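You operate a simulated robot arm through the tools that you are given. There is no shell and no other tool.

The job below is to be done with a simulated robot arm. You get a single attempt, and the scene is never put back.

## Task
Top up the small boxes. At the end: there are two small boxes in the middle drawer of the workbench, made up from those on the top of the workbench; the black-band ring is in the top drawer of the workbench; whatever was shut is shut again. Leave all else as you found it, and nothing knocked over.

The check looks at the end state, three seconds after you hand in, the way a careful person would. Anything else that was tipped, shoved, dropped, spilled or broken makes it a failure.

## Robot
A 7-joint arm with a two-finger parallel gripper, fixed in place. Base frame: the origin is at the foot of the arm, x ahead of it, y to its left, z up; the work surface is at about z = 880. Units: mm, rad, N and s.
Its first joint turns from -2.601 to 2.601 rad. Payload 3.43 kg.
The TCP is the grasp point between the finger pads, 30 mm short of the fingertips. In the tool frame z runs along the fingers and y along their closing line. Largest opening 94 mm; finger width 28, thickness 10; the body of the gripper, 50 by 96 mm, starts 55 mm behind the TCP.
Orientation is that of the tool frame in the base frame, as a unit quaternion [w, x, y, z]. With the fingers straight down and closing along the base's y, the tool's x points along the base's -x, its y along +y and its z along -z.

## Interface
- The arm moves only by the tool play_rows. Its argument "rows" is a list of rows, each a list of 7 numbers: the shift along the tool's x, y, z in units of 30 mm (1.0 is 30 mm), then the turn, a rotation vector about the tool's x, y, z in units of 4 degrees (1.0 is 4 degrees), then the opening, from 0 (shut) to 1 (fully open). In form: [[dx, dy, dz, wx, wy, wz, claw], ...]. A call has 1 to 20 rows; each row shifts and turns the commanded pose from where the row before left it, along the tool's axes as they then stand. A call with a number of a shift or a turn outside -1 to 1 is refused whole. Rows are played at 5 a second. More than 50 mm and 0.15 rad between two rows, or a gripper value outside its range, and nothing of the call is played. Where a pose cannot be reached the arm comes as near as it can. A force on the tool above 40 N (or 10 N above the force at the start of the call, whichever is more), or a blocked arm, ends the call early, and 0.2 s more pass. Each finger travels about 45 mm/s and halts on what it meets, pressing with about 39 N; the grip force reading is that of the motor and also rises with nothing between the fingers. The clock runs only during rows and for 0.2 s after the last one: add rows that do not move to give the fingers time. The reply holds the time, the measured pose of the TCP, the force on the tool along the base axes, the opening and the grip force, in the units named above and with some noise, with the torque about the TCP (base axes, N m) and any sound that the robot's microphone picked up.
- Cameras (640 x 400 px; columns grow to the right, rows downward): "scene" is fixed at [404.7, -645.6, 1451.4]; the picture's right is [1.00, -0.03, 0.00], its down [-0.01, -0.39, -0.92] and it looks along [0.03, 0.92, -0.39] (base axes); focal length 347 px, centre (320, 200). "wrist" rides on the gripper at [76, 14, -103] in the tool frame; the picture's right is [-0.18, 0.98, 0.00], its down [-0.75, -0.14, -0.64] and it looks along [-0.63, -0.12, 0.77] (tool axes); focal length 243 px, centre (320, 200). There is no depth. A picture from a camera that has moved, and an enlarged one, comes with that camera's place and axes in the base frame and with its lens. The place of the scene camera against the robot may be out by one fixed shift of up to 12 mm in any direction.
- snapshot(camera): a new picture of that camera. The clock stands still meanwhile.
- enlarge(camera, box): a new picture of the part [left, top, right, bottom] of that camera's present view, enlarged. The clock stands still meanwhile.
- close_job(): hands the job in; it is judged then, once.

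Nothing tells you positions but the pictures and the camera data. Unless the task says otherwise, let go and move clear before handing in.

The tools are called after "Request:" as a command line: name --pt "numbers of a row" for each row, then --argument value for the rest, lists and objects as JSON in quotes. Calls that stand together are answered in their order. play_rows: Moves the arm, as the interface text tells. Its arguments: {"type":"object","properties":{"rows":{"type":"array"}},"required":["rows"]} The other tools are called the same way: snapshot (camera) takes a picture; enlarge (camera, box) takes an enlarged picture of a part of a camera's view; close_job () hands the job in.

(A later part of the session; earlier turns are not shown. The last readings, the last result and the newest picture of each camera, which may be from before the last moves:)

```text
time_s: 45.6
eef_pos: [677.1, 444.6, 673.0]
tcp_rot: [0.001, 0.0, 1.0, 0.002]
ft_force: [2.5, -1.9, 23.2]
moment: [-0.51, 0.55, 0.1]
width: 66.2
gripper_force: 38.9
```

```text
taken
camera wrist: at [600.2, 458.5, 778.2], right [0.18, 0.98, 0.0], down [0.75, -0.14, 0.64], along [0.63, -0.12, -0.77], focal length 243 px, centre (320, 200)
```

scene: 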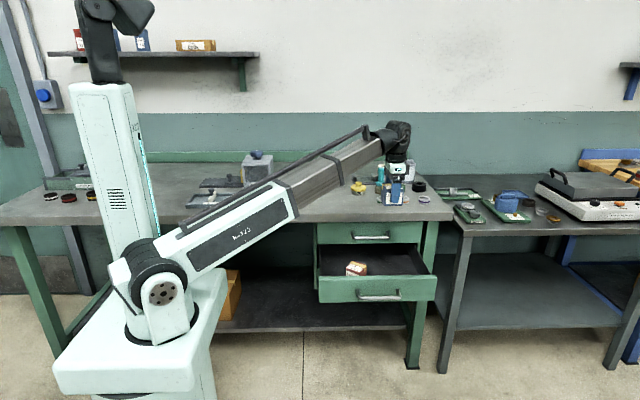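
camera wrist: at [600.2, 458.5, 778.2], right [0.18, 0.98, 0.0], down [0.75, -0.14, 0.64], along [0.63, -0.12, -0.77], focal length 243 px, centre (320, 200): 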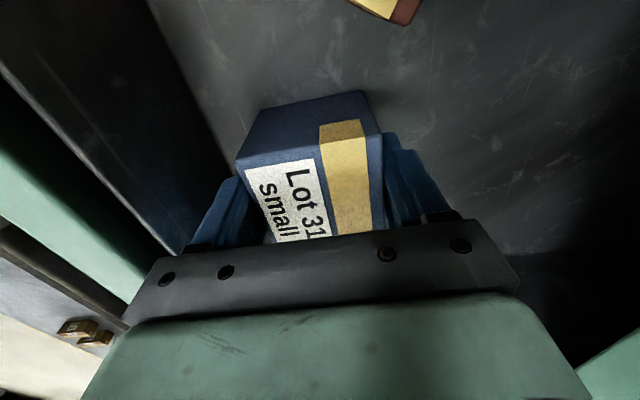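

The floor is touched at z≈673. I'll release gently and rise straight up.

Request:
play_rows --pt "0 0 -0.05 0 0 0 0.72" --pt "0 0 0 0 0 0 0.78" --pt "0 0 0 0 0 0 0.85" --pt "0 0 0 0 0 0 0.85" --pt "0 0 -0.3 0 0 0 0.85" --pt "0 0 -0.5 0 0 0 0.85" --pt "0 0 -0.8 0 0 0 0.85" --pt "0 0 -1 0 0 0 0.85" --pt "0 0 -1 0 0 0 0.85" --pt "0 0 -1 0 0 0 0.85" --pt "0 0 -1 0 0 0 0.85" --pt "0 0 -1 0 0 0 0.85" --pt "0 0 -1 0 0 0 0.85" --pt "0 0 -1 0 0 0 0.85" --pt "0 0 -1 0 0 0 0.85" --pt "0 0 -1 0 0 0 0.85" --pt "0 0 -1 0 0 0 0.85" --pt "0 0 0 0 0 0 0.85"

Request:
snapshot --camera "wrist"

Request:
snapshot --camera "scene"

Request:
enlarge --camera "scene" --box '[300, 200, 460, 310]'

```text
time_s: 49.4
eef_pos: [676.8, 443.4, 1020.8]
tcp_rot: [0.001, 0.0, 1.0, 0.001]
ft_force: [0.9, -0.1, 0.3]
moment: [0.01, 0.04, -0.03]
width: 80.1
gripper_force: 0.0
```

```text
taken
camera wrist: at [600.3, 456.9, 1125.5], right [0.18, 0.98, 0.0], down [0.75, -0.14, 0.64], along [0.63, -0.12, -0.77], focal length 243 px, centre (320, 200)
```

wrist: 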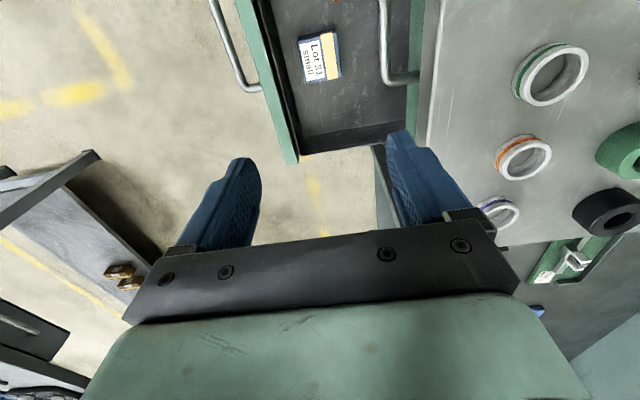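

```text
taken
```

scene: 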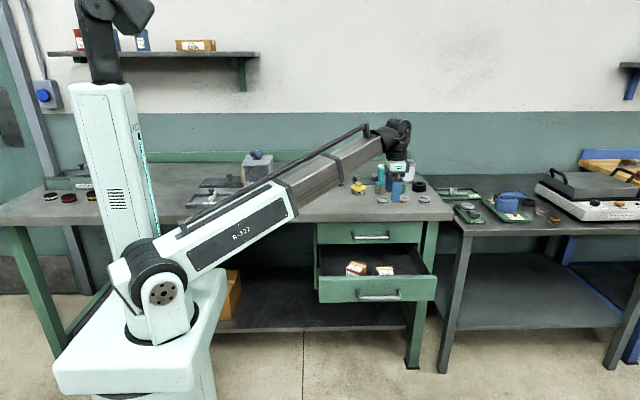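

```text
3.64 times, centred on (380, 255) of scene
camera zoom: at [404.7, -645.6, 1451.4], right [1.0, -0.03, 0.0], down [-0.01, -0.39, -0.92], along [0.03, 0.92, -0.39], focal length 1263 px, centre (102, 0)
```

zoom: 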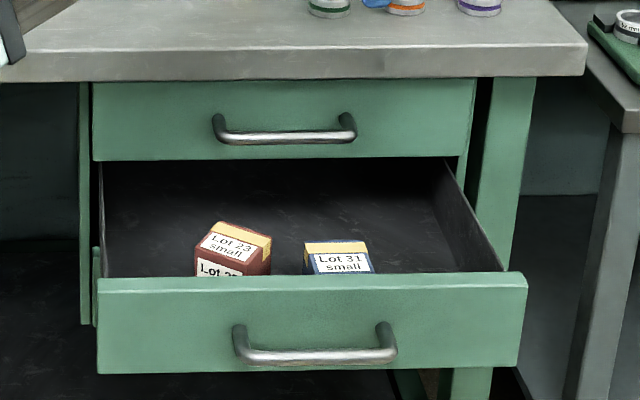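

Both boxes stand upright in the drawer. Next I'll turn the tool horizontal and go back to the handle to close the drawer.

Request:
play_rows --pt "0.8 -0.3 -0.4 0 0 0 0.5" --pt "0.8 -0.3 -0.4 0 0 0 0.5" --pt "0 0 0 -1 0 0 0.5" --pt "0 0 0 -1 0 0 0.5" --pt "0 0 0 -1 0 0 0.5" --pt "0 0 0 -1 0 0 0.5" --pt "0 0 0 -1 0 0 0.5" --pt "0 0 0 -1 0 0 0.5" --pt "0 0 0 -1 0 0 0.5" --pt "0 0 0 -1 0 0 0.5" --pt "0 0 0 -1 0 0 0.5" --pt "0 0 0 -1 0 0 0.5" --pt "0 0 0 -1 0 0 0.5"

Request:
play_rows --pt "0 0 0 -1 0 0 0.5" --pt "0 0 0 -1 0 0 0.5" --pt "0 0 0 -1 0 0 0.5" --pt "0 0 0 -1 0 0 0.5" --pt "0 0 0 -1 0 0 0.5" --pt "0 0 0 -1 0 0 0.5" --pt "0 0 0 -1 0 0 0.5" --pt "0 0 0 -1 0 0 0.5" --pt "0 0 0 -1 0 0 0.5" --pt "0 0 0 -1 0 0 0.5" --pt "0 0 0 -1 0 0 0.5" --pt "0 0 0 -0.5 0 0 0.5"

```text
time_s: 52.2
eef_pos: [629.1, 425.9, 1046.7]
tcp_rot: [0.001, -0.001, 0.926, 0.376]
ft_force: [-0.1, -0.2, -0.4]
moment: [0.02, -0.01, 0.01]
width: 47.1
gripper_force: 0.0
```

```text
time_s: 54.8
eef_pos: [629.2, 425.4, 1045.2]
tcp_rot: [0.001, 0.0, 0.706, 0.708]
ft_force: [0.6, -1.0, -0.6]
moment: [0.0, 0.01, 0.03]
width: 47.2
gripper_force: 0.0
```

Request:
play_rows --pt "0 -0.6 -1 0 0 0 0.5" --pt "0 -0.6 -1 0 0 0 0.5" --pt "0 -0.7 -1 0 0 0 0.5" --pt "0 -0.7 -1 0 0 0 0.5" --pt "0 -0.7 -0.9 0 0 0 0.5" --pt "0 -0.7 -0.87 0 0 0 0.5" --pt "0 -1 0 0 0 0 0.5" --pt "0 -1 0 0 0 0 0.5" --pt "0 -1 0 0 0 0 0.5" --pt "0 -1 0 0 0 0 0.5" --pt "0 -1 0 0 0 0 0.5" --pt "0 -1 0 0 0 0 0.5" --pt "0 -1 0 0 0 0 0.5" --pt "0 -1 0 0 0 0 0.5" --pt "0 -0.45 0 0 0 0 0.5" --pt "0 0 0 0 0 0 0.5"

Request:
snapshot --camera "wrist"

Request:
enlarge --camera "scene" --box '[300, 200, 460, 310]'

```text
time_s: 58.2
eef_pos: [630.3, 253.5, 672.5]
tcp_rot: [0.0, 0.0, 0.706, 0.708]
ft_force: [0.2, -0.3, 0.2]
moment: [0.01, 0.04, 0.03]
width: 47.0
gripper_force: 0.1
```

```text
taken
camera wrist: at [552.7, 150.1, 688.2], right [0.18, 0.0, 0.98], down [0.75, -0.64, -0.14], along [0.63, 0.77, -0.12], focal length 243 px, centre (320, 200)
```

wrist: 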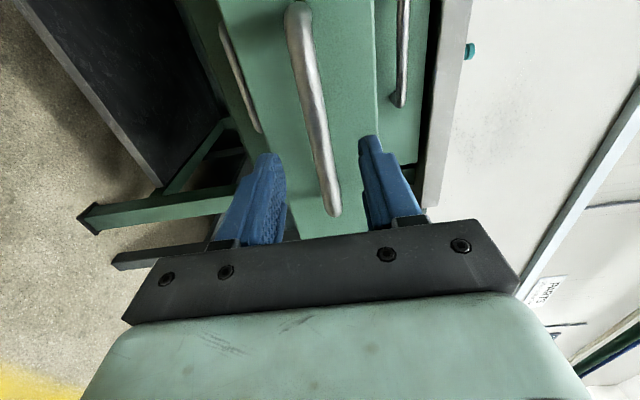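

```text
3.64 times, centred on (380, 255) of scene
camera zoom: at [404.7, -645.6, 1451.4], right [1.0, -0.03, 0.0], down [-0.01, -0.39, -0.92], along [0.03, 0.92, -0.39], focal length 1263 px, centre (102, 0)
```

zoom: 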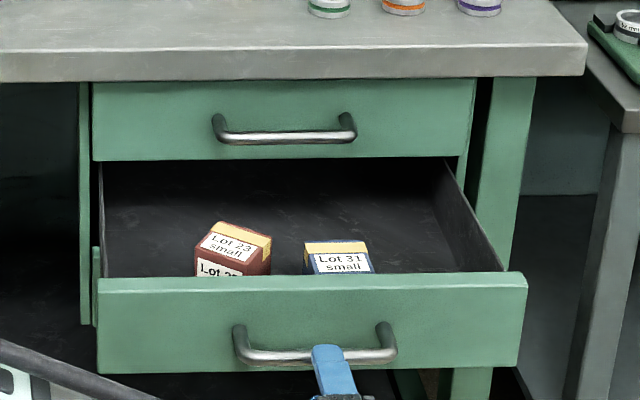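

The bar is lined up between the fingers. I'll advance, grip it, and push the drawer home.

Request:
play_rows --pt "0 0 0.5 0 0 0 0.5" --pt "0 0 0.5 0 0 0 0.5" --pt "0 0 0.47 0 0 0 0.5" --pt "0 0 0 0 0 0 0.3" --pt "0 0 0 0 0 0 0.1" --pt "0 0 0 0 0 0 0" --pt "0 0 0 0 0 0 0"

Request:
play_rows --pt "0 0 0.4 0 0 0 0" --pt "0 0 0.6 0 0 0 0" --pt "0 0 0.6 0 0 0 0" --pt "0 0 0.6 0 0 0 0" --pt "0 0 0.6 0 0 0 0" --pt "0 0 0.6 0 0 0 0" --pt "0 0 0 0 0 0 0"

```text
time_s: 59.8
eef_pos: [628.9, 298.6, 672.4]
tcp_rot: [0.001, 0.0, 0.705, 0.709]
ft_force: [2.5, 1.5, 13.5]
moment: [0.16, 0.17, 0.07]
width: 14.7
gripper_force: 45.1
```

```text
time_s: 61.4
eef_pos: [629.8, 399.9, 672.4]
tcp_rot: [0.0, 0.0, 0.705, 0.709]
ft_force: [2.1, 0.6, 23.0]
moment: [0.24, -0.07, 0.12]
width: 14.7
gripper_force: 44.9
```

Request:
play_rows --pt "0 0.04 0.5 0 0 0 0" --pt "0 0.01 0.6 0 0 0 0" --pt "0 0.01 0.6 0 0 0 0" --pt "0 0 0.6 0 0 0 0" --pt "0 0 0.6 0 0 0 0" --pt "0 0 0.5 0 0 0 0" --pt "0 0 0.3 0 0 0 0" --pt "0 0 0 0 0 0 0"

Request:
enlarge --camera "scene" --box '[300, 200, 460, 310]'

```text
time_s: 63.2
eef_pos: [629.7, 511.6, 672.1]
tcp_rot: [0.001, 0.001, 0.707, 0.707]
ft_force: [13.2, 0.3, -20.8]
moment: [-0.1, 0.05, 0.87]
width: 14.9
gripper_force: 45.3
```

```text
3.64 times, centred on (380, 255) of scene
camera zoom: at [404.7, -645.6, 1451.4], right [1.0, -0.03, 0.0], down [-0.01, -0.39, -0.92], along [0.03, 0.92, -0.39], focal length 1263 px, centre (102, 0)
```

zoom: 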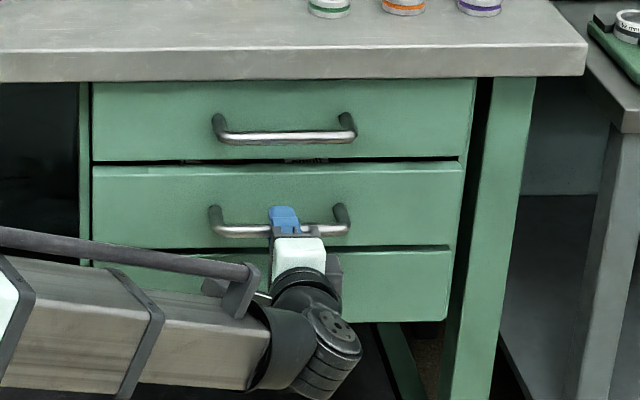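

Nearly home. The last few millimetres I'll push in small steps until it meets the stop.

Request:
play_rows --pt "0 -0.03 0.1 0 0 0 0" --pt "0 0 0.1 0 0 0 0" --pt "0 0 0 0 0 0 0"

Request:
play_rows --pt "0 0 0.07 0 0 0 0" --pt "0 0 0 0 0 0 0"

Request:
play_rows --pt "0 0 0.07 0 0 0 0" --pt "0 0 0 0 0 0 0"

Request:
enlarge --camera "scene" --box '[300, 200, 460, 310]'

```text
time_s: 64.0
eef_pos: [629.7, 516.6, 673.5]
tcp_rot: [0.001, 0.001, 0.706, 0.708]
ft_force: [15.5, 0.2, -14.5]
moment: [-0.1, 0.06, 0.11]
width: 14.7
gripper_force: 45.1
```

```text
time_s: 64.6
eef_pos: [628.4, 518.3, 672.0]
tcp_rot: [0.0, 0.0, 0.706, 0.708]
ft_force: [12.5, -21.4, -17.6]
moment: [-0.15, 0.17, 0.15]
width: 14.8
gripper_force: 44.9
```

```text
time_s: 65.0
eef_pos: [629.9, 518.6, 673.1]
tcp_rot: [0.001, 0.001, 0.707, 0.707]
ft_force: [4.3, -7.0, -0.2]
moment: [0.01, 0.18, 0.85]
width: 14.7
gripper_force: 45.1
stopped in row 1: the force on the tool passed its limit at 44 N (the readings are from after the stop); the commanded pose is now the measured one
```

```text
3.64 times, centred on (380, 255) of scene
camera zoom: at [404.7, -645.6, 1451.4], right [1.0, -0.03, 0.0], down [-0.01, -0.39, -0.92], along [0.03, 0.92, -0.39], focal length 1263 px, centre (102, 0)
```

zoom: 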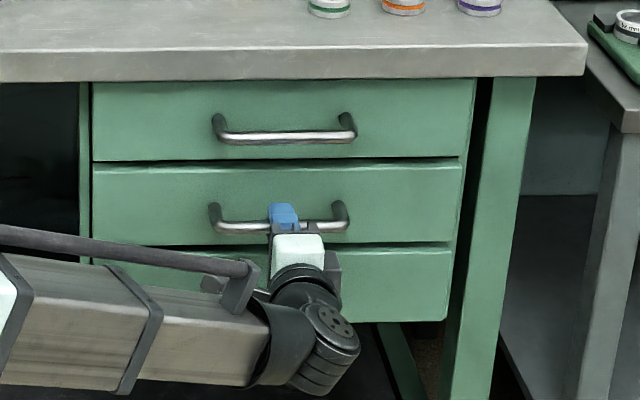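

The drawer is fully shut against its stop. I'll release, back off, and rise to the top handle.

Request:
play_rows --pt "0 0 0 0 0 0 0.5" --pt "0 0 0 0 0 0 0.5" --pt "0 0 0 0 0 0 0.5" --pt "0 0 0 0 0 0 0.5" --pt "0 0 -0.5 0 0 0 0.5" --pt "0 0 -0.5 0 0 0 0.5" --pt "0 0 -0.6 0 0 0 0.5" --pt "0 0 -0.6 0 0 0 0.5" --pt "0 1 -0.5 0 0 0 0.5" --pt "0 1 0 0 0 0 0.5" --pt "0 1 0 0 0 0 0.5" --pt "0 0.5 0 0 0 0 0.5" --pt "0 0 0 0 0 0 0.5"

Request:
snapshot --camera "wrist"

Request:
enlarge --camera "scene" --box '[300, 200, 460, 310]'

```text
time_s: 67.8
eef_pos: [629.0, 438.1, 778.7]
tcp_rot: [0.0, 0.001, 0.707, 0.707]
ft_force: [0.1, -0.1, -0.1]
moment: [0.02, 0.0, 0.01]
width: 47.2
gripper_force: 0.0
```

```text
taken
camera wrist: at [552.5, 334.9, 794.1], right [0.18, 0.0, 0.98], down [0.75, -0.64, -0.14], along [0.63, 0.77, -0.12], focal length 243 px, centre (320, 200)
```

wrist: 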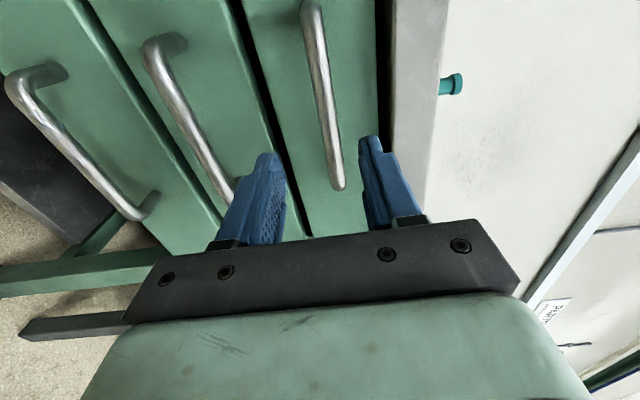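

```text
3.64 times, centred on (380, 255) of scene
camera zoom: at [404.7, -645.6, 1451.4], right [1.0, -0.03, 0.0], down [-0.01, -0.39, -0.92], along [0.03, 0.92, -0.39], focal length 1263 px, centre (102, 0)
```

zoom: 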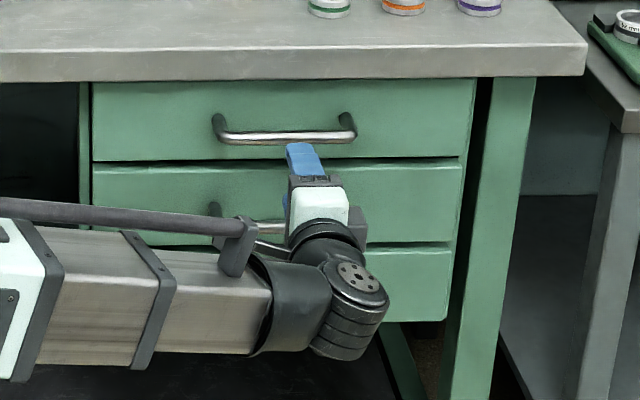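

The middle drawer is shut. The top handle reads z≈783. I'll nudge up 4 mm, advance, grip and pull.

Request:
play_rows --pt "0 0.13 0.6 0 0 0 0.5" --pt "0 0 0.7 0 0 0 0.5" --pt "0 0 0.7 0 0 0 0.5" --pt "0 0 0.65 0 0 0 0.5" --pt "0 0 0 0 0 0 0.5"

Request:
play_rows --pt "0 0 0 0 0 0 0.3" --pt "0 0 0 0 0 0 0.1" --pt "0 0 0 0 0 0 0" --pt "0 0 0 0 0 0 0"

Request:
snapshot --camera "wrist"

```text
time_s: 69.0
eef_pos: [628.7, 517.7, 781.7]
tcp_rot: [0.003, 0.0, 0.707, 0.707]
ft_force: [-1.1, 0.0, 0.3]
moment: [0.0, -0.01, 0.02]
width: 46.9
gripper_force: 0.0
```

```text
time_s: 70.0
eef_pos: [629.9, 515.7, 785.2]
tcp_rot: [0.001, 0.001, 0.705, 0.709]
ft_force: [5.5, 1.0, 27.5]
moment: [0.2, 0.08, 0.73]
width: 14.7
gripper_force: 44.9
```

```text
taken
camera wrist: at [552.4, 413.7, 800.3], right [0.18, -0.01, 0.98], down [0.75, -0.64, -0.14], along [0.63, 0.77, -0.11], focal length 243 px, centre (320, 200)
```

wrist: 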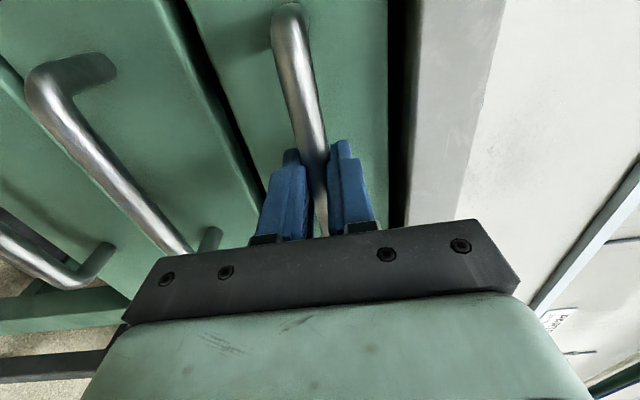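

The top handle is gripped. I'll relieve the upward force and pull out about 200 mm.

Request:
play_rows --pt "0 0.06 -0.3 0 0 0 0" --pt "0 0 -0.5 0 0 0 0" --pt "0 0 -0.5 0 0 0 0" --pt "0 0 -0.5 0 0 0 0" --pt "0 0 -0.5 0 0 0 0" --pt "0 0 0 0 0 0 0"

Request:
enlarge --camera "scene" --box '[300, 200, 460, 310]'

```text
time_s: 71.4
eef_pos: [629.1, 447.0, 785.4]
tcp_rot: [0.002, 0.001, 0.706, 0.708]
ft_force: [12.2, -1.7, 18.5]
moment: [0.19, 0.03, 0.34]
width: 14.8
gripper_force: 45.1
```

```text
3.64 times, centred on (380, 255) of scene
camera zoom: at [404.7, -645.6, 1451.4], right [1.0, -0.03, 0.0], down [-0.01, -0.39, -0.92], along [0.03, 0.92, -0.39], focal length 1263 px, centre (102, 0)
```

zoom: 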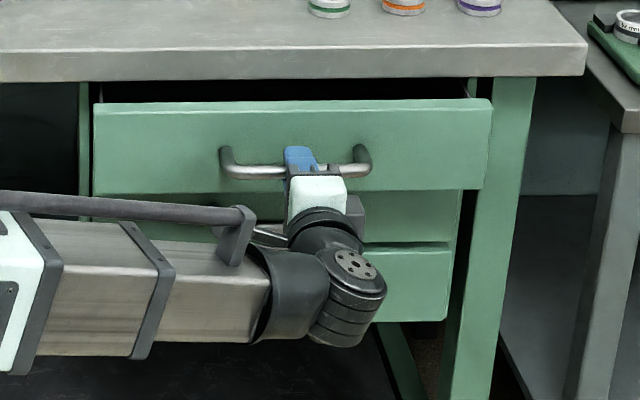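

Request:
play_rows --pt "-0.02 0.03 -0.5 0 0 0 0" --pt "0 0 -0.5 0 0 0 0" --pt "0 0 -0.5 0 0 0 0" --pt "0 0 -0.5 0 0 0 0" --pt "0 0 -0.5 0 0 0 0" --pt "0 0 0 0 0 0 0"

Request:
play_rows --pt "0 0 -0.5 0 0 0 0" --pt "0 0 -0.5 0 0 0 0" --pt "0 0 -0.5 0 0 0 0" --pt "0 0 -0.5 0 0 0 0" --pt "0 0 0 0 0 0 0"

Request:
enlarge --camera "scene" --box '[300, 200, 460, 310]'

```text
time_s: 72.8
eef_pos: [629.5, 372.2, 785.2]
tcp_rot: [0.001, 0.001, 0.707, 0.708]
ft_force: [15.6, 1.6, 15.4]
moment: [0.09, 0.08, 0.72]
width: 14.7
gripper_force: 45.4
```

```text
time_s: 74.0
eef_pos: [629.2, 312.4, 785.0]
tcp_rot: [0.002, 0.0, 0.708, 0.707]
ft_force: [1.6, -1.0, 1.0]
moment: [0.01, 0.1, -1.42]
width: 14.7
gripper_force: 44.9
```

```text
3.64 times, centred on (380, 255) of scene
camera zoom: at [404.7, -645.6, 1451.4], right [1.0, -0.03, 0.0], down [-0.01, -0.39, -0.92], along [0.03, 0.92, -0.39], focal length 1263 px, centre (102, 0)
```

zoom: 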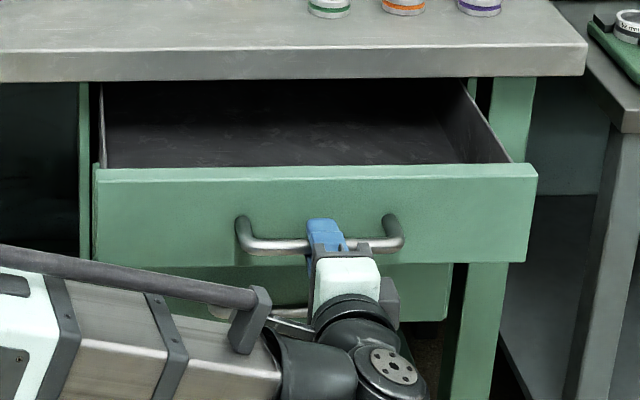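

The top drawer is open by about 200 mm and looks empty. I'll release, back off, rise and turn the tool down.

Request:
play_rows --pt "0 0 0 0 0 0 0.5" --pt "0 0 0 0 0 0 0.5" --pt "0 0 0 0 0 0 0.5" --pt "0 0 0 0 0 0 0.5" --pt "0 0 -0.5 0 0 0 0.5" --pt "0 0 -0.5 0 0 0 0.5" --pt "0 0 -0.6 0 0 0 0.5" --pt "0 0.5 0 0 0 0 0.5" --pt "0 1 0 0 0 0 1" --pt "0 1 0 0 0 0 1" --pt "0 1 0 0 0 0 1" --pt "0 1 0 0 0 0 1" --pt "0 1 0.6 0 0 0 1" --pt "0 1 1 0 0 0 1" --pt "0 1 1 0 0 0 1" --pt "0 1 1 0 0 0 1" --pt "0 0.5 1 0 0 0 1" --pt "0 0 0.7 0 0 0 1"

Request:
play_rows --pt "0 0 0 1 0 0 1" --pt "0 0 0 1 0 0 1" --pt "0 0 0 1 0 0 1" --pt "0 0 0 1 0 0 1" --pt "0 0 0 1 0 0 1" --pt "0 0 0 1 0 0 1" --pt "0 0 0 1 0 0 1" --pt "0 0 0 1 0 0 1" --pt "0 0 0 1 0 0 1" --pt "0 0 0 1 0 0 1" --pt "0 0 0 1 0 0 1" --pt "0 0 0 1 0 0 1" --pt "0 0 0 1 0 0 1" --pt "0 0 0 1 0 0 1" --pt "0 0 0 1 0 0 1" --pt "0 0 0 1 0 0 1" --pt "0 0 0 1 0 0 1" --pt "0 0 0 1 0 0 1" --pt "0 0 0 1 0 0 1" --pt "0 0 0 1 0 0 1"

Request:
snapshot --camera "scene"

```text
time_s: 77.8
eef_pos: [631.3, 424.3, 1053.8]
tcp_rot: [0.0, 0.0, 0.707, 0.707]
ft_force: [-0.1, -0.3, 0.6]
moment: [-0.02, -0.02, -0.04]
width: 93.9
gripper_force: 0.0
```

```text
time_s: 82.0
eef_pos: [628.5, 422.3, 1055.1]
tcp_rot: [0.001, 0.002, 0.996, 0.087]
ft_force: [0.4, 0.0, 0.2]
moment: [-0.01, 0.0, 0.0]
width: 93.6
gripper_force: 0.2
```

```text
taken
```

scene: 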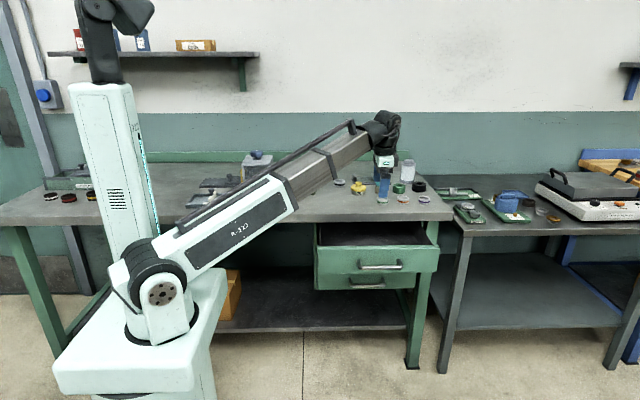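

The top drawer is staying open. I'll level the tool, move over the bench toward the black-band ring at about (531, 852), and then yaw the tool 58°. That turn lines the closing line up tangentially so I can tilt outward for reach.

Request:
play_rows --pt "0 0 0 1 0 0 1" --pt "0 0 0 1 0 0 1" --pt "0 0 0 0.5 0 0 1" --pt "0.6 1 0 0 0 0 1" --pt "0.6 1 0 0 0 0 1" --pt "0.6 1 0 0 0 0 1" --pt "0.6 1 0 0 0 0 1" --pt "0.6 1 0 0 0 0 1" --pt "0.6 1 0 0 0 0 1" --pt "0.6 1 0 0 0 0 1" --pt "0.6 1 0 0 0 0 1" --pt "0.6 1 0 0 0 0 1" --pt "0.5 0.9 0 0 0 0 1"

Request:
play_rows --pt "0 0 0 0 0 -1 1" --pt "0 0 0 0 0 -1 1" --pt "0 0 0 0 0 -1 1" --pt "0 0 0 0 0 -1 1" --pt "0 0 0 0 0 -1 1" --pt "0 0 0 0 0 -1 1" --pt "0 0 0 0 0 -1 1" --pt "0 0 0 0 0 -1 1" --pt "0 0 0 0 0 -1 1" --pt "0 0 0 0 0 -1 1" --pt "0 0 0 0 0 -1 1" --pt "0 0 0 0 0 -1 1" --pt "0 0 0 0 0 -1 1" --pt "0 0 0 0 0 -1 1" --pt "0 0 0 0 0 -0.5 1"

Request:
snapshot --camera "wrist"

Request:
snapshot --camera "scene"

```text
time_s: 84.8
eef_pos: [453.0, 721.1, 1053.9]
tcp_rot: [0.002, 0.001, 1.0, -0.001]
ft_force: [0.2, 0.1, 0.1]
moment: [0.0, -0.01, 0.03]
width: 94.1
gripper_force: 0.1
```

```text
time_s: 88.0
eef_pos: [453.4, 722.0, 1054.7]
tcp_rot: [0.0, -0.484, 0.875, 0.0]
ft_force: [0.3, -0.5, 0.1]
moment: [-0.07, 0.01, -0.01]
width: 93.9
gripper_force: 0.1
```

```text
taken
camera wrist: at [399.7, 663.9, 1158.5], right [-0.74, 0.68, 0.0], down [0.52, 0.56, 0.64], along [0.44, 0.47, -0.77], focal length 243 px, centre (320, 200)
```

wrist: 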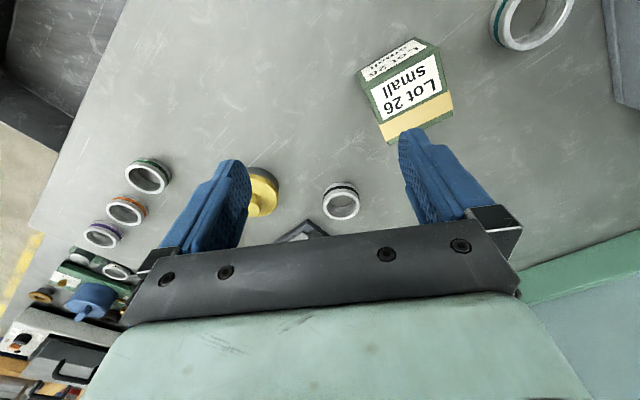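

```text
taken
```

scene: 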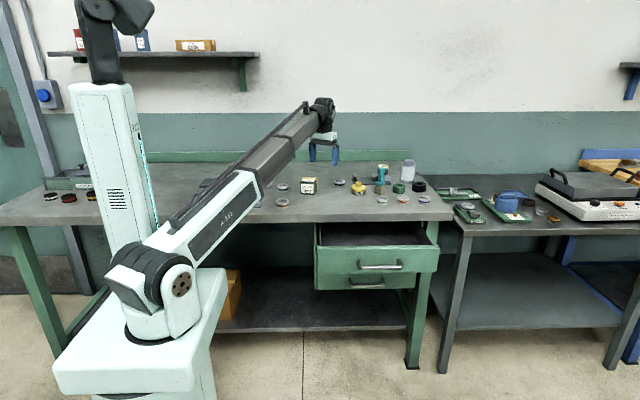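

The black-band ring is clearly between the fingers in view, with the oil can on its left and Lot 26 on its right. I'll zoom in to measure it.

Request:
enlarge --camera "wrist" --box '[240, 150, 440, 250]'

```text
3.20 times, centred on (340, 200) of wrist
camera zoom: at [399.7, 663.9, 1158.5], right [-0.74, 0.68, 0.0], down [0.52, 0.56, 0.64], along [0.44, 0.47, -0.77], focal length 776 px, centre (256, 200)
```

zoom: 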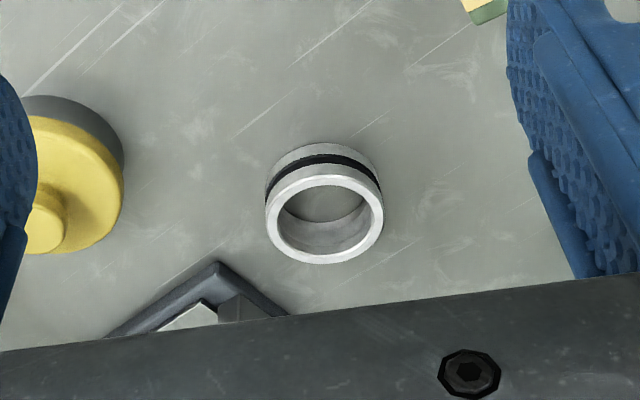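

The ring is centred near (530, 848.5) with a diameter of about 53 mm. I'll tilt the tool 20° outward, move out radially and come partway down, then look again.

Request:
play_rows --pt "0 0 0 0 -1 0 0.85" --pt "0 0 0 0 -1 0 0.85" --pt "0 0 0 0 -1 0 0.85" --pt "0 0 0 0 -1 0 0.85" --pt "0 0 0 0 -1 0 0.85" --pt "-0.85 0.04 0.31 0 0 0 0.85" --pt "-0.85 0.04 0.31 0 0 0 0.85" --pt "-0.85 0 0.31 0 0 0 0.85" --pt "-0.85 0 0.31 0 0 0 0.85" --pt "0 0 0 0 0 0 0.85"

Request:
snapshot --camera "wrist"

Request:
enlarge --camera "scene" --box '[260, 110, 420, 220]'

```text
time_s: 90.2
eef_pos: [510.1, 814.3, 1055.0]
tcp_rot: [0.153, -0.476, 0.862, 0.084]
ft_force: [0.1, 0.0, 0.3]
moment: [-0.03, 0.0, 0.0]
width: 79.9
gripper_force: 0.0
```

```text
taken
camera wrist: at [440.0, 731.3, 1126.4], right [-0.74, 0.67, 0.06], down [0.38, 0.34, 0.86], along [0.56, 0.66, -0.5], focal length 243 px, centre (320, 200)
```

wrist: 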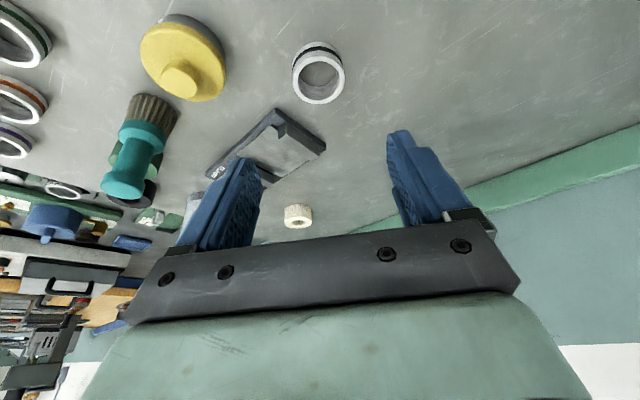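

```text
3.64 times, centred on (340, 165) of scene
camera zoom: at [404.7, -645.6, 1451.4], right [1.0, -0.03, 0.0], down [-0.01, -0.39, -0.92], along [0.03, 0.92, -0.39], focal length 1263 px, centre (247, 327)
```

zoom: 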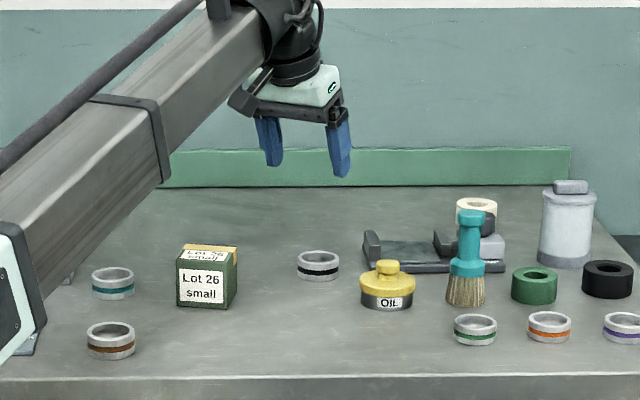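

The ring position is confirmed at about (530, 850). The clamp edge is at about x=590, so I'll use a 70 mm opening. Now I'll move over the ring and come down to just above it.

Request:
play_rows --pt "-0.5 0.07 0.18 0 0 0 0.745" --pt "-0.47 0 0.17 0 0 0 0.745" --pt "0.262 0 0.72 0 0 0 0.745" --pt "0.262 0 0.72 0 0 0 0.745" --pt "0.262 0 0.72 0 0 0 0.745" --pt "0.262 0 0.72 0 0 0 0.745" --pt "0 0 0 0 0 0 0.745"

Request:
snapshot --camera "wrist"

Request:
enlarge --camera "scene" --box '[290, 140, 400, 210]'

```text
time_s: 91.8
eef_pos: [521.7, 840.2, 961.9]
tcp_rot: [0.153, -0.477, 0.861, 0.085]
ft_force: [-0.6, -0.6, -0.7]
moment: [0.05, -0.02, -0.01]
width: 70.1
gripper_force: 0.1
```

```text
taken
camera wrist: at [453.3, 758.0, 1034.7], right [-0.74, 0.67, 0.06], down [0.38, 0.34, 0.86], along [0.56, 0.66, -0.5], focal length 243 px, centre (320, 200)
```

wrist: 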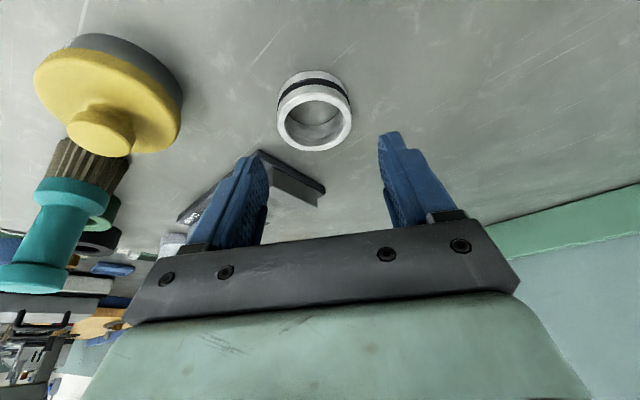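

```text
5.71 times, centred on (345, 175) of scene
camera zoom: at [404.7, -645.6, 1451.4], right [1.0, -0.03, 0.0], down [-0.01, -0.39, -0.92], along [0.03, 0.92, -0.39], focal length 1985 px, centre (177, 343)
```

zoom: 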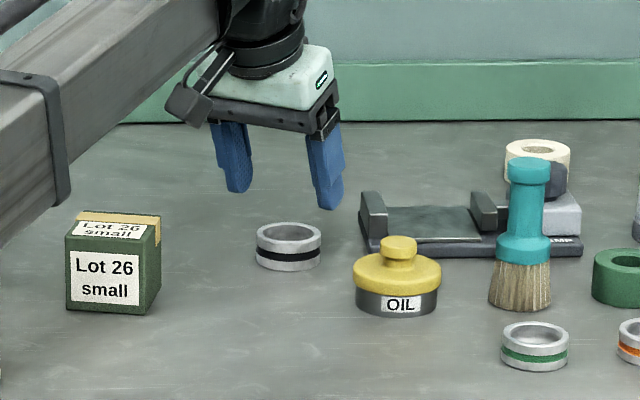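

The alignment is good to about 2 mm. I'll descend around the ring.

Request:
play_rows --pt "0.21 -0.05 0.71 0 0 0 0.745" --pt "0.17 0 0.47 0 0 0 0.745" --pt "0.085 0 0.235 0 0 0 0.745" --pt "0 0 0 0 0 0 0.745"

Request:
snapshot --camera "wrist"

Request:
enlarge --camera "scene" --box '[290, 140, 400, 210]'

```text
time_s: 92.8
eef_pos: [525.8, 841.3, 917.5]
tcp_rot: [0.153, -0.477, 0.861, 0.086]
ft_force: [0.1, 0.4, 0.3]
moment: [-0.02, 0.0, -0.01]
width: 70.2
gripper_force: 0.0
```

```text
taken
camera wrist: at [455.8, 757.8, 989.3], right [-0.74, 0.67, 0.06], down [0.38, 0.34, 0.86], along [0.56, 0.66, -0.5], focal length 243 px, centre (320, 200)
```

wrist: 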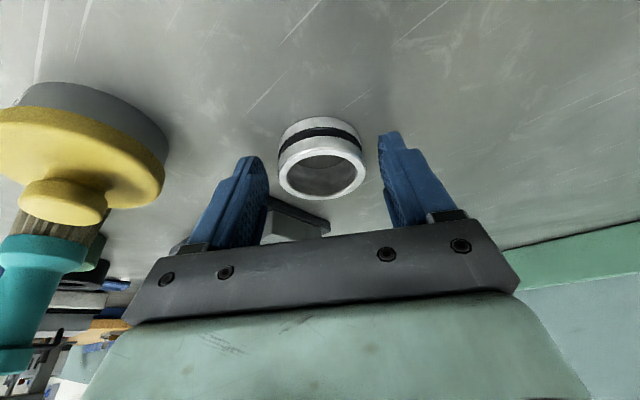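

```text
5.71 times, centred on (345, 175) of scene
camera zoom: at [404.7, -645.6, 1451.4], right [1.0, -0.03, 0.0], down [-0.01, -0.39, -0.92], along [0.03, 0.92, -0.39], focal length 1985 px, centre (177, 343)
```

zoom: 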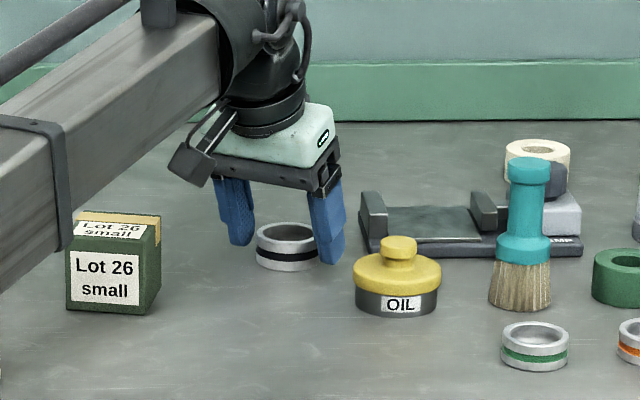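

The fingers straddle the ring, reaching to just above the bench. I'll lower 1.5 mm and close gently.

Request:
play_rows --pt "0.017 0 0.047 0 0 0 0.72" --pt "0 0 0 0 0 0 0.68" --pt "0 0 0 0 0 0 0.64" --pt "0 0 0 0 0 0 0.6" --pt "0 0 0 0 0 0 0.55" --pt "0 0 0 0 0 0 0.5" --pt "0 0 0 0 0 0 0.45" --pt "0 0 0 0 0 0 0.45"

Request:
snapshot --camera "wrist"

Request:
enlarge --camera "scene" --box '[290, 140, 400, 210]'

```text
time_s: 94.6
eef_pos: [526.0, 840.6, 915.8]
tcp_rot: [0.154, -0.477, 0.861, 0.085]
ft_force: [0.6, -0.1, 0.4]
moment: [0.03, 0.04, 0.0]
width: 50.8
gripper_force: 38.4
```

```text
taken
camera wrist: at [456.2, 758.2, 987.9], right [-0.74, 0.67, 0.06], down [0.38, 0.34, 0.86], along [0.56, 0.66, -0.5], focal length 243 px, centre (320, 200)
```

wrist: 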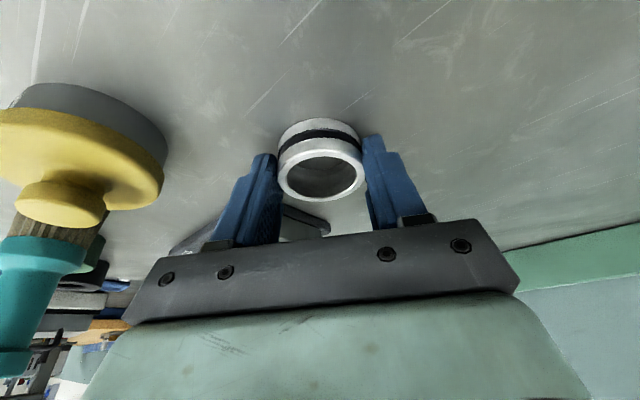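

```text
5.71 times, centred on (345, 175) of scene
camera zoom: at [404.7, -645.6, 1451.4], right [1.0, -0.03, 0.0], down [-0.01, -0.39, -0.92], along [0.03, 0.92, -0.39], focal length 1985 px, centre (177, 343)
```

zoom: 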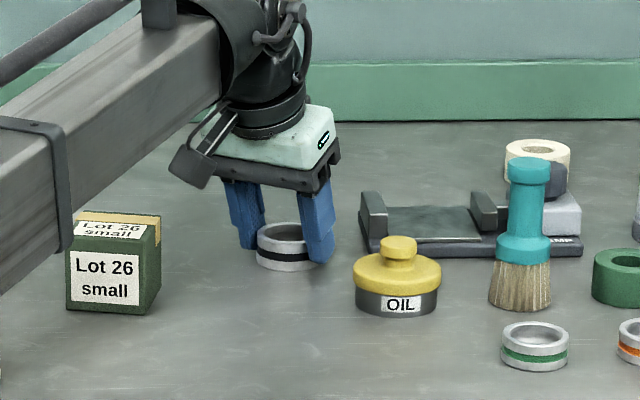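

The ring is gripped at 51 mm. I'll lift straight up gently and verify.

Request:
play_rows --pt "-0.06 0 -0.16 0 0 0 0.4" --pt "-0.12 0 -0.33 0 0 0 0.4" --pt "-0.17 0 -0.47 0 0 0 0.4" --pt "-0.17 0 -0.47 0 0 0 0.4" --pt "-0.23 0 -0.63 0 0 0 0.4" --pt "-0.23 0 -0.63 0 0 0 0.4" --pt "-0.23 0 -0.63 0 0 0 0.4" --pt "-0.23 0 -0.63 0 0 0 0.4" --pt "0 0 0 0 0 0 0.4"

Request:
snapshot --camera "wrist"

Request:
enlarge --camera "scene" --box '[290, 110, 420, 210]'

```text
time_s: 96.6
eef_pos: [525.7, 841.4, 1044.5]
tcp_rot: [0.152, -0.478, 0.861, 0.085]
ft_force: [-0.3, -0.6, -0.8]
moment: [-0.02, 0.02, 0.0]
width: 50.9
gripper_force: 39.0
```

```text
taken
camera wrist: at [456.1, 758.4, 1116.8], right [-0.74, 0.67, 0.06], down [0.38, 0.34, 0.86], along [0.56, 0.66, -0.5], focal length 243 px, centre (320, 200)
```

wrist: 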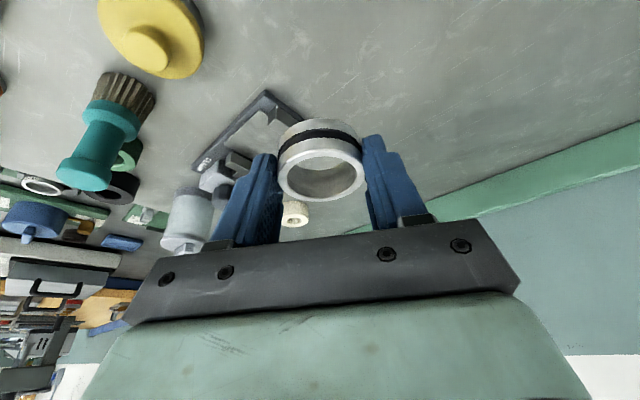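

```text
4.00 times, centred on (355, 160) of scene
camera zoom: at [404.7, -645.6, 1451.4], right [1.0, -0.03, 0.0], down [-0.01, -0.39, -0.92], along [0.03, 0.92, -0.39], focal length 1390 px, centre (180, 360)
```

zoom: 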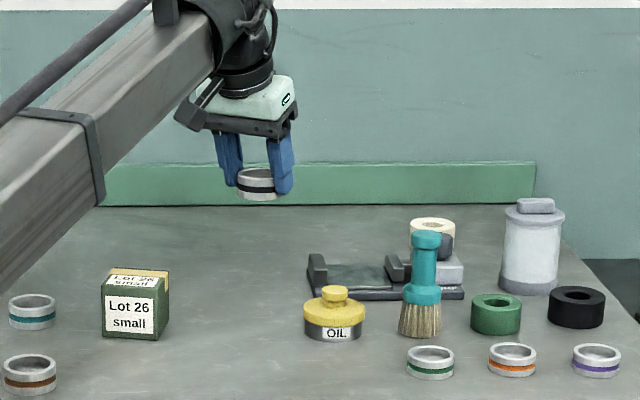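

The ring is held cleanly and nothing else was disturbed. I'll raise it a little more and carry it over the open drawer. There I'll yaw back so the camera doesn't point at the drawer front.

Request:
play_rows --pt "-0.3 0 -0.85 0 0 0 0.4" --pt "0.557 -0.694 -0.203 0 0 0 0.4" --pt "0.557 -0.694 -0.203 0 0 0 0.4" --pt "0.557 -0.694 -0.203 0 0 0 0.4" --pt "0.557 -0.694 -0.203 0 0 0 0.4" --pt "0.557 -0.694 -0.203 0 0 0 0.4" --pt "0.557 -0.694 -0.203 0 0 0 0.4" --pt "0.557 -0.694 -0.203 0 0 0 0.4" --pt "0.557 -0.694 -0.203 0 0 0 0.4" --pt "0.557 -0.694 -0.203 0 0 0 0.4" --pt "0.557 -0.694 -0.203 0 0 0 0.4" --pt "0.557 -0.694 -0.203 0 0 0 0.4" --pt "0.557 -0.694 -0.203 0 0 0 0.4" --pt "0.557 -0.694 -0.203 0 0 0 0.4" --pt "0.557 -0.694 -0.203 0 0 0 0.4" --pt "0 0 0 0 0 0 0.4"

Request:
play_rows --pt "0 0 0 0.342 0 0.94 0.4" --pt "0 0 0 0.342 0 0.94 0.4" --pt "0 0 0 0.342 0 0.94 0.4" --pt "0 0 0 0.342 0 0.94 0.4" --pt "0 0 0 0.342 0 0.94 0.4" --pt "0 0 0 0.342 0 0.94 0.4" --pt "0 0 0 0.342 0 0.94 0.4" --pt "0 0 0 0.342 0 0.94 0.4" --pt "0 0 0 0.342 0 0.94 0.4" --pt "0 0 0 0.342 0 0.94 0.4" --pt "0 0 0 0.342 0 0.94 0.4" --pt "0 0 0 0.342 0 0.94 0.4" --pt "0 0 0 0.342 0 0.94 0.4" --pt "0 0 0 0.342 0 0.94 0.4" --pt "0 0 0 0.17 0 0.47 0.4" --pt "0 0 0 0 0 0 0.4"

Request:
snapshot --camera "wrist"

Request:
snapshot --camera "scene"

```text
time_s: 100.0
eef_pos: [640.2, 474.9, 1068.9]
tcp_rot: [0.152, -0.477, 0.862, 0.084]
ft_force: [1.4, 0.1, -0.7]
moment: [-0.02, 0.01, 0.02]
width: 51.0
gripper_force: 39.0
```

```text
time_s: 103.4
eef_pos: [639.2, 475.6, 1068.6]
tcp_rot: [0.174, 0.001, 0.985, 0.0]
ft_force: [0.3, -0.1, -2.0]
moment: [-0.04, -0.02, -0.02]
width: 50.7
gripper_force: 39.2
```

```text
taken
camera wrist: at [532.0, 490.2, 1141.5], right [0.18, 0.98, 0.06], down [0.49, -0.14, 0.86], along [0.86, -0.12, -0.5], focal length 243 px, centre (320, 200)
```

wrist: 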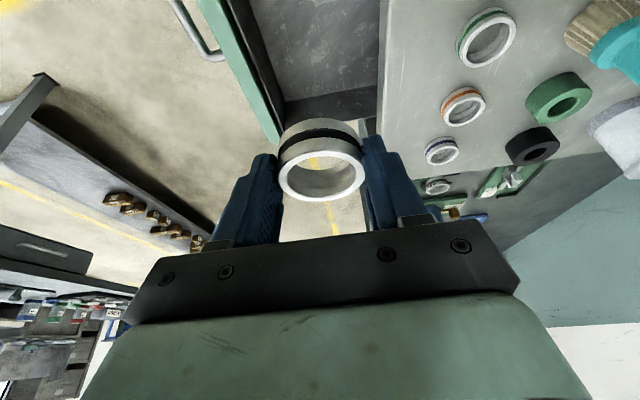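

```text
taken
```

scene: 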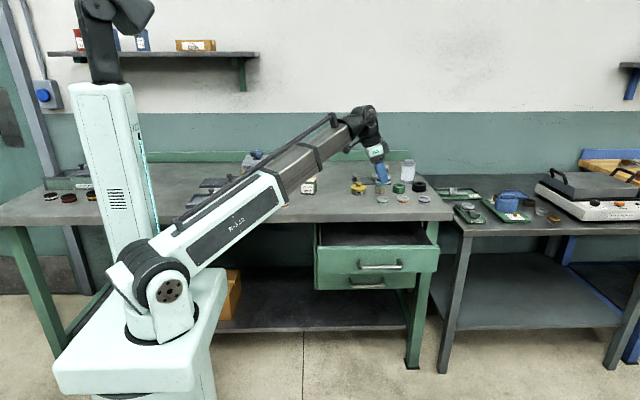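

The ring is over the open drawer and the tool is yawed back. I'll descend vertically to just above the expected floor, at TCP z≈775.

Request:
play_rows --pt "0.285 0 0.783 0 0 0 0.4" --pt "0.285 0 0.783 0 0 0 0.4" --pt "0.285 0 0.783 0 0 0 0.4" --pt "0.285 0 0.783 0 0 0 0.4" --pt "0.285 0 0.783 0 0 0 0.4" --pt "0.285 0 0.783 0 0 0 0.4" --pt "0.285 0 0.783 0 0 0 0.4" --pt "0 0 0 0 0 0 0.4"

Request:
snapshot --camera "wrist"

Request:
enlarge --camera "scene" --box '[290, 160, 460, 270]'

```text
time_s: 105.2
eef_pos: [638.9, 475.2, 893.5]
tcp_rot: [0.174, 0.002, 0.985, 0.0]
ft_force: [-0.4, -0.9, -0.8]
moment: [-0.03, 0.01, 0.01]
width: 50.5
gripper_force: 39.1
```

```text
taken
camera wrist: at [531.7, 489.8, 966.7], right [0.18, 0.98, 0.06], down [0.49, -0.14, 0.86], along [0.86, -0.12, -0.5], focal length 243 px, centre (320, 200)
```

wrist: 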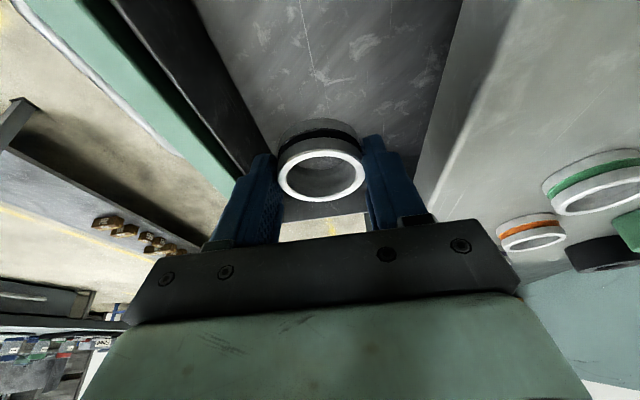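

```text
3.64 times, centred on (375, 215) of scene
camera zoom: at [404.7, -645.6, 1451.4], right [1.0, -0.03, 0.0], down [-0.01, -0.39, -0.92], along [0.03, 0.92, -0.39], focal length 1263 px, centre (120, 146)
```

zoom: 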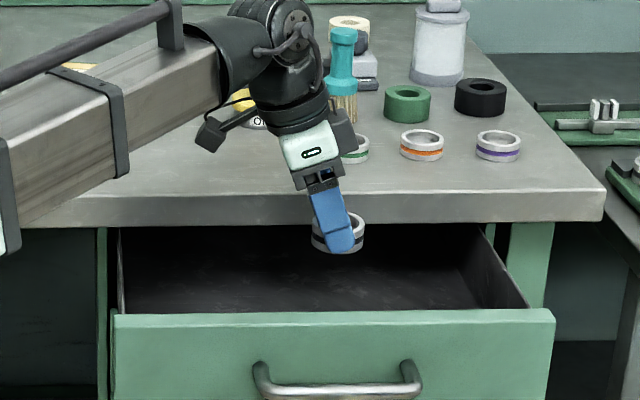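

Clear all round. I'll shift slightly away from the bench edge and continue to just above the floor.

Request:
play_rows --pt "0 -0.4 0 0 0 0 0.4" --pt "0.285 0 0.783 0 0 0 0.4" --pt "0.285 0 0.783 0 0 0 0.4" --pt "0.228 0 0.627 0 0 0 0.4" --pt "0.228 0 0.627 0 0 0 0.4" --pt "0.114 0 0.313 0 0 0 0.4" --pt "0 0 0 0 0 0 0.4"

Request:
enlarge --camera "scene" --box '[290, 160, 460, 270]'

Request:
snapshot --camera "wrist"

```text
time_s: 106.8
eef_pos: [642.0, 465.3, 794.8]
tcp_rot: [0.175, 0.002, 0.985, -0.001]
ft_force: [-1.9, -0.3, -0.9]
moment: [0.0, 0.03, -0.01]
width: 50.8
gripper_force: 38.9
```

```text
3.64 times, centred on (375, 215) of scene
camera zoom: at [404.7, -645.6, 1451.4], right [1.0, -0.03, 0.0], down [-0.01, -0.39, -0.92], along [0.03, 0.92, -0.39], focal length 1263 px, centre (120, 146)
```

zoom: 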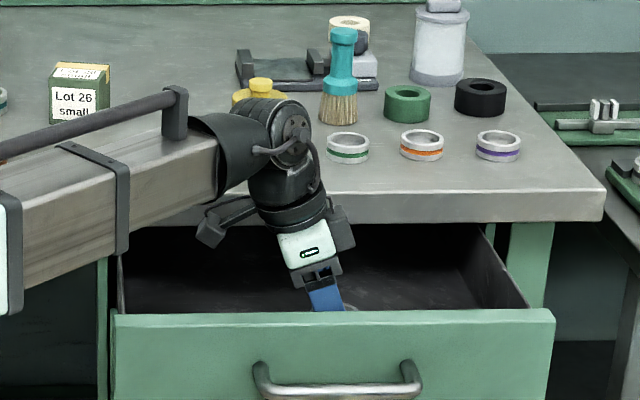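

```text
taken
camera wrist: at [533.7, 478.5, 867.6], right [0.18, 0.98, 0.06], down [0.49, -0.14, 0.86], along [0.86, -0.12, -0.5], focal length 243 px, centre (320, 200)
```

wrist: 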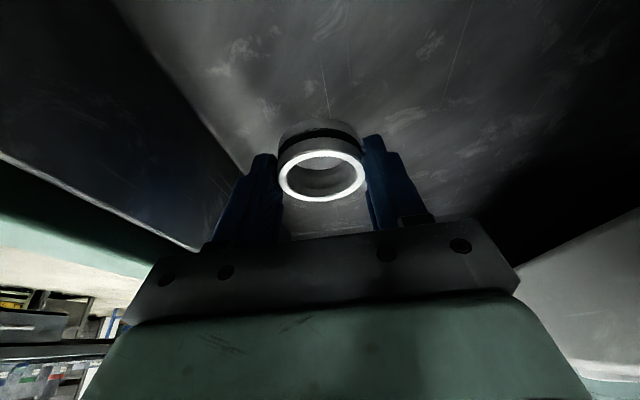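

Now I'll feel for the drawer floor in small steps.

Request:
play_rows --pt "0.068 0 0.188 0 0 0 0.4" --pt "0.068 0 0.188 0 0 0 0.4" --pt "0 0 0 0 0 0 0.4"

Request:
play_rows --pt "0.034 0 0.094 0 0 0 0.4" --pt "0 0 0 0 0 0 0.4"

Request:
play_rows --pt "0.034 0 0.094 0 0 0 0.4" --pt "0 0 0 0 0 0 0.4"

```text
time_s: 107.6
eef_pos: [639.6, 464.3, 782.6]
tcp_rot: [0.175, 0.002, 0.985, -0.001]
ft_force: [-0.2, 0.1, -1.7]
moment: [-0.01, -0.01, 0.01]
width: 50.6
gripper_force: 38.9
```

```text
time_s: 108.2
eef_pos: [639.8, 463.3, 779.0]
tcp_rot: [0.174, 0.001, 0.985, -0.001]
ft_force: [-0.1, -0.5, -1.9]
moment: [0.0, -0.01, -0.01]
width: 50.6
gripper_force: 38.4
```

```text
time_s: 108.8
eef_pos: [639.7, 464.0, 778.1]
tcp_rot: [0.175, 0.002, 0.985, -0.001]
ft_force: [0.3, -0.4, -1.1]
moment: [0.0, 0.02, 0.01]
width: 50.8
gripper_force: 38.9
```

Request:
play_rows --pt "0.034 0 0.094 0 0 0 0.4" --pt "0 0 0 0 0 0 0.4"

Request:
play_rows --pt "0.02 0 0.06 0 0 0 0.4" --pt "0 0 0 0 0 0 0.4"

```text
time_s: 109.4
eef_pos: [639.9, 463.6, 776.5]
tcp_rot: [0.176, 0.001, 0.984, 0.0]
ft_force: [-6.5, 2.4, 28.2]
moment: [-0.27, -0.22, 0.1]
width: 50.9
gripper_force: 39.2
```

```text
time_s: 109.9
eef_pos: [640.4, 463.3, 773.5]
tcp_rot: [0.176, 0.001, 0.984, 0.0]
ft_force: [-3.8, -0.4, 12.7]
moment: [-0.28, 0.21, -0.08]
width: 50.7
gripper_force: 39.0
stopped in row 2: the force on the tool passed its limit at 41 N (the readings are from after the stop); the commanded pose is now the measured one
```

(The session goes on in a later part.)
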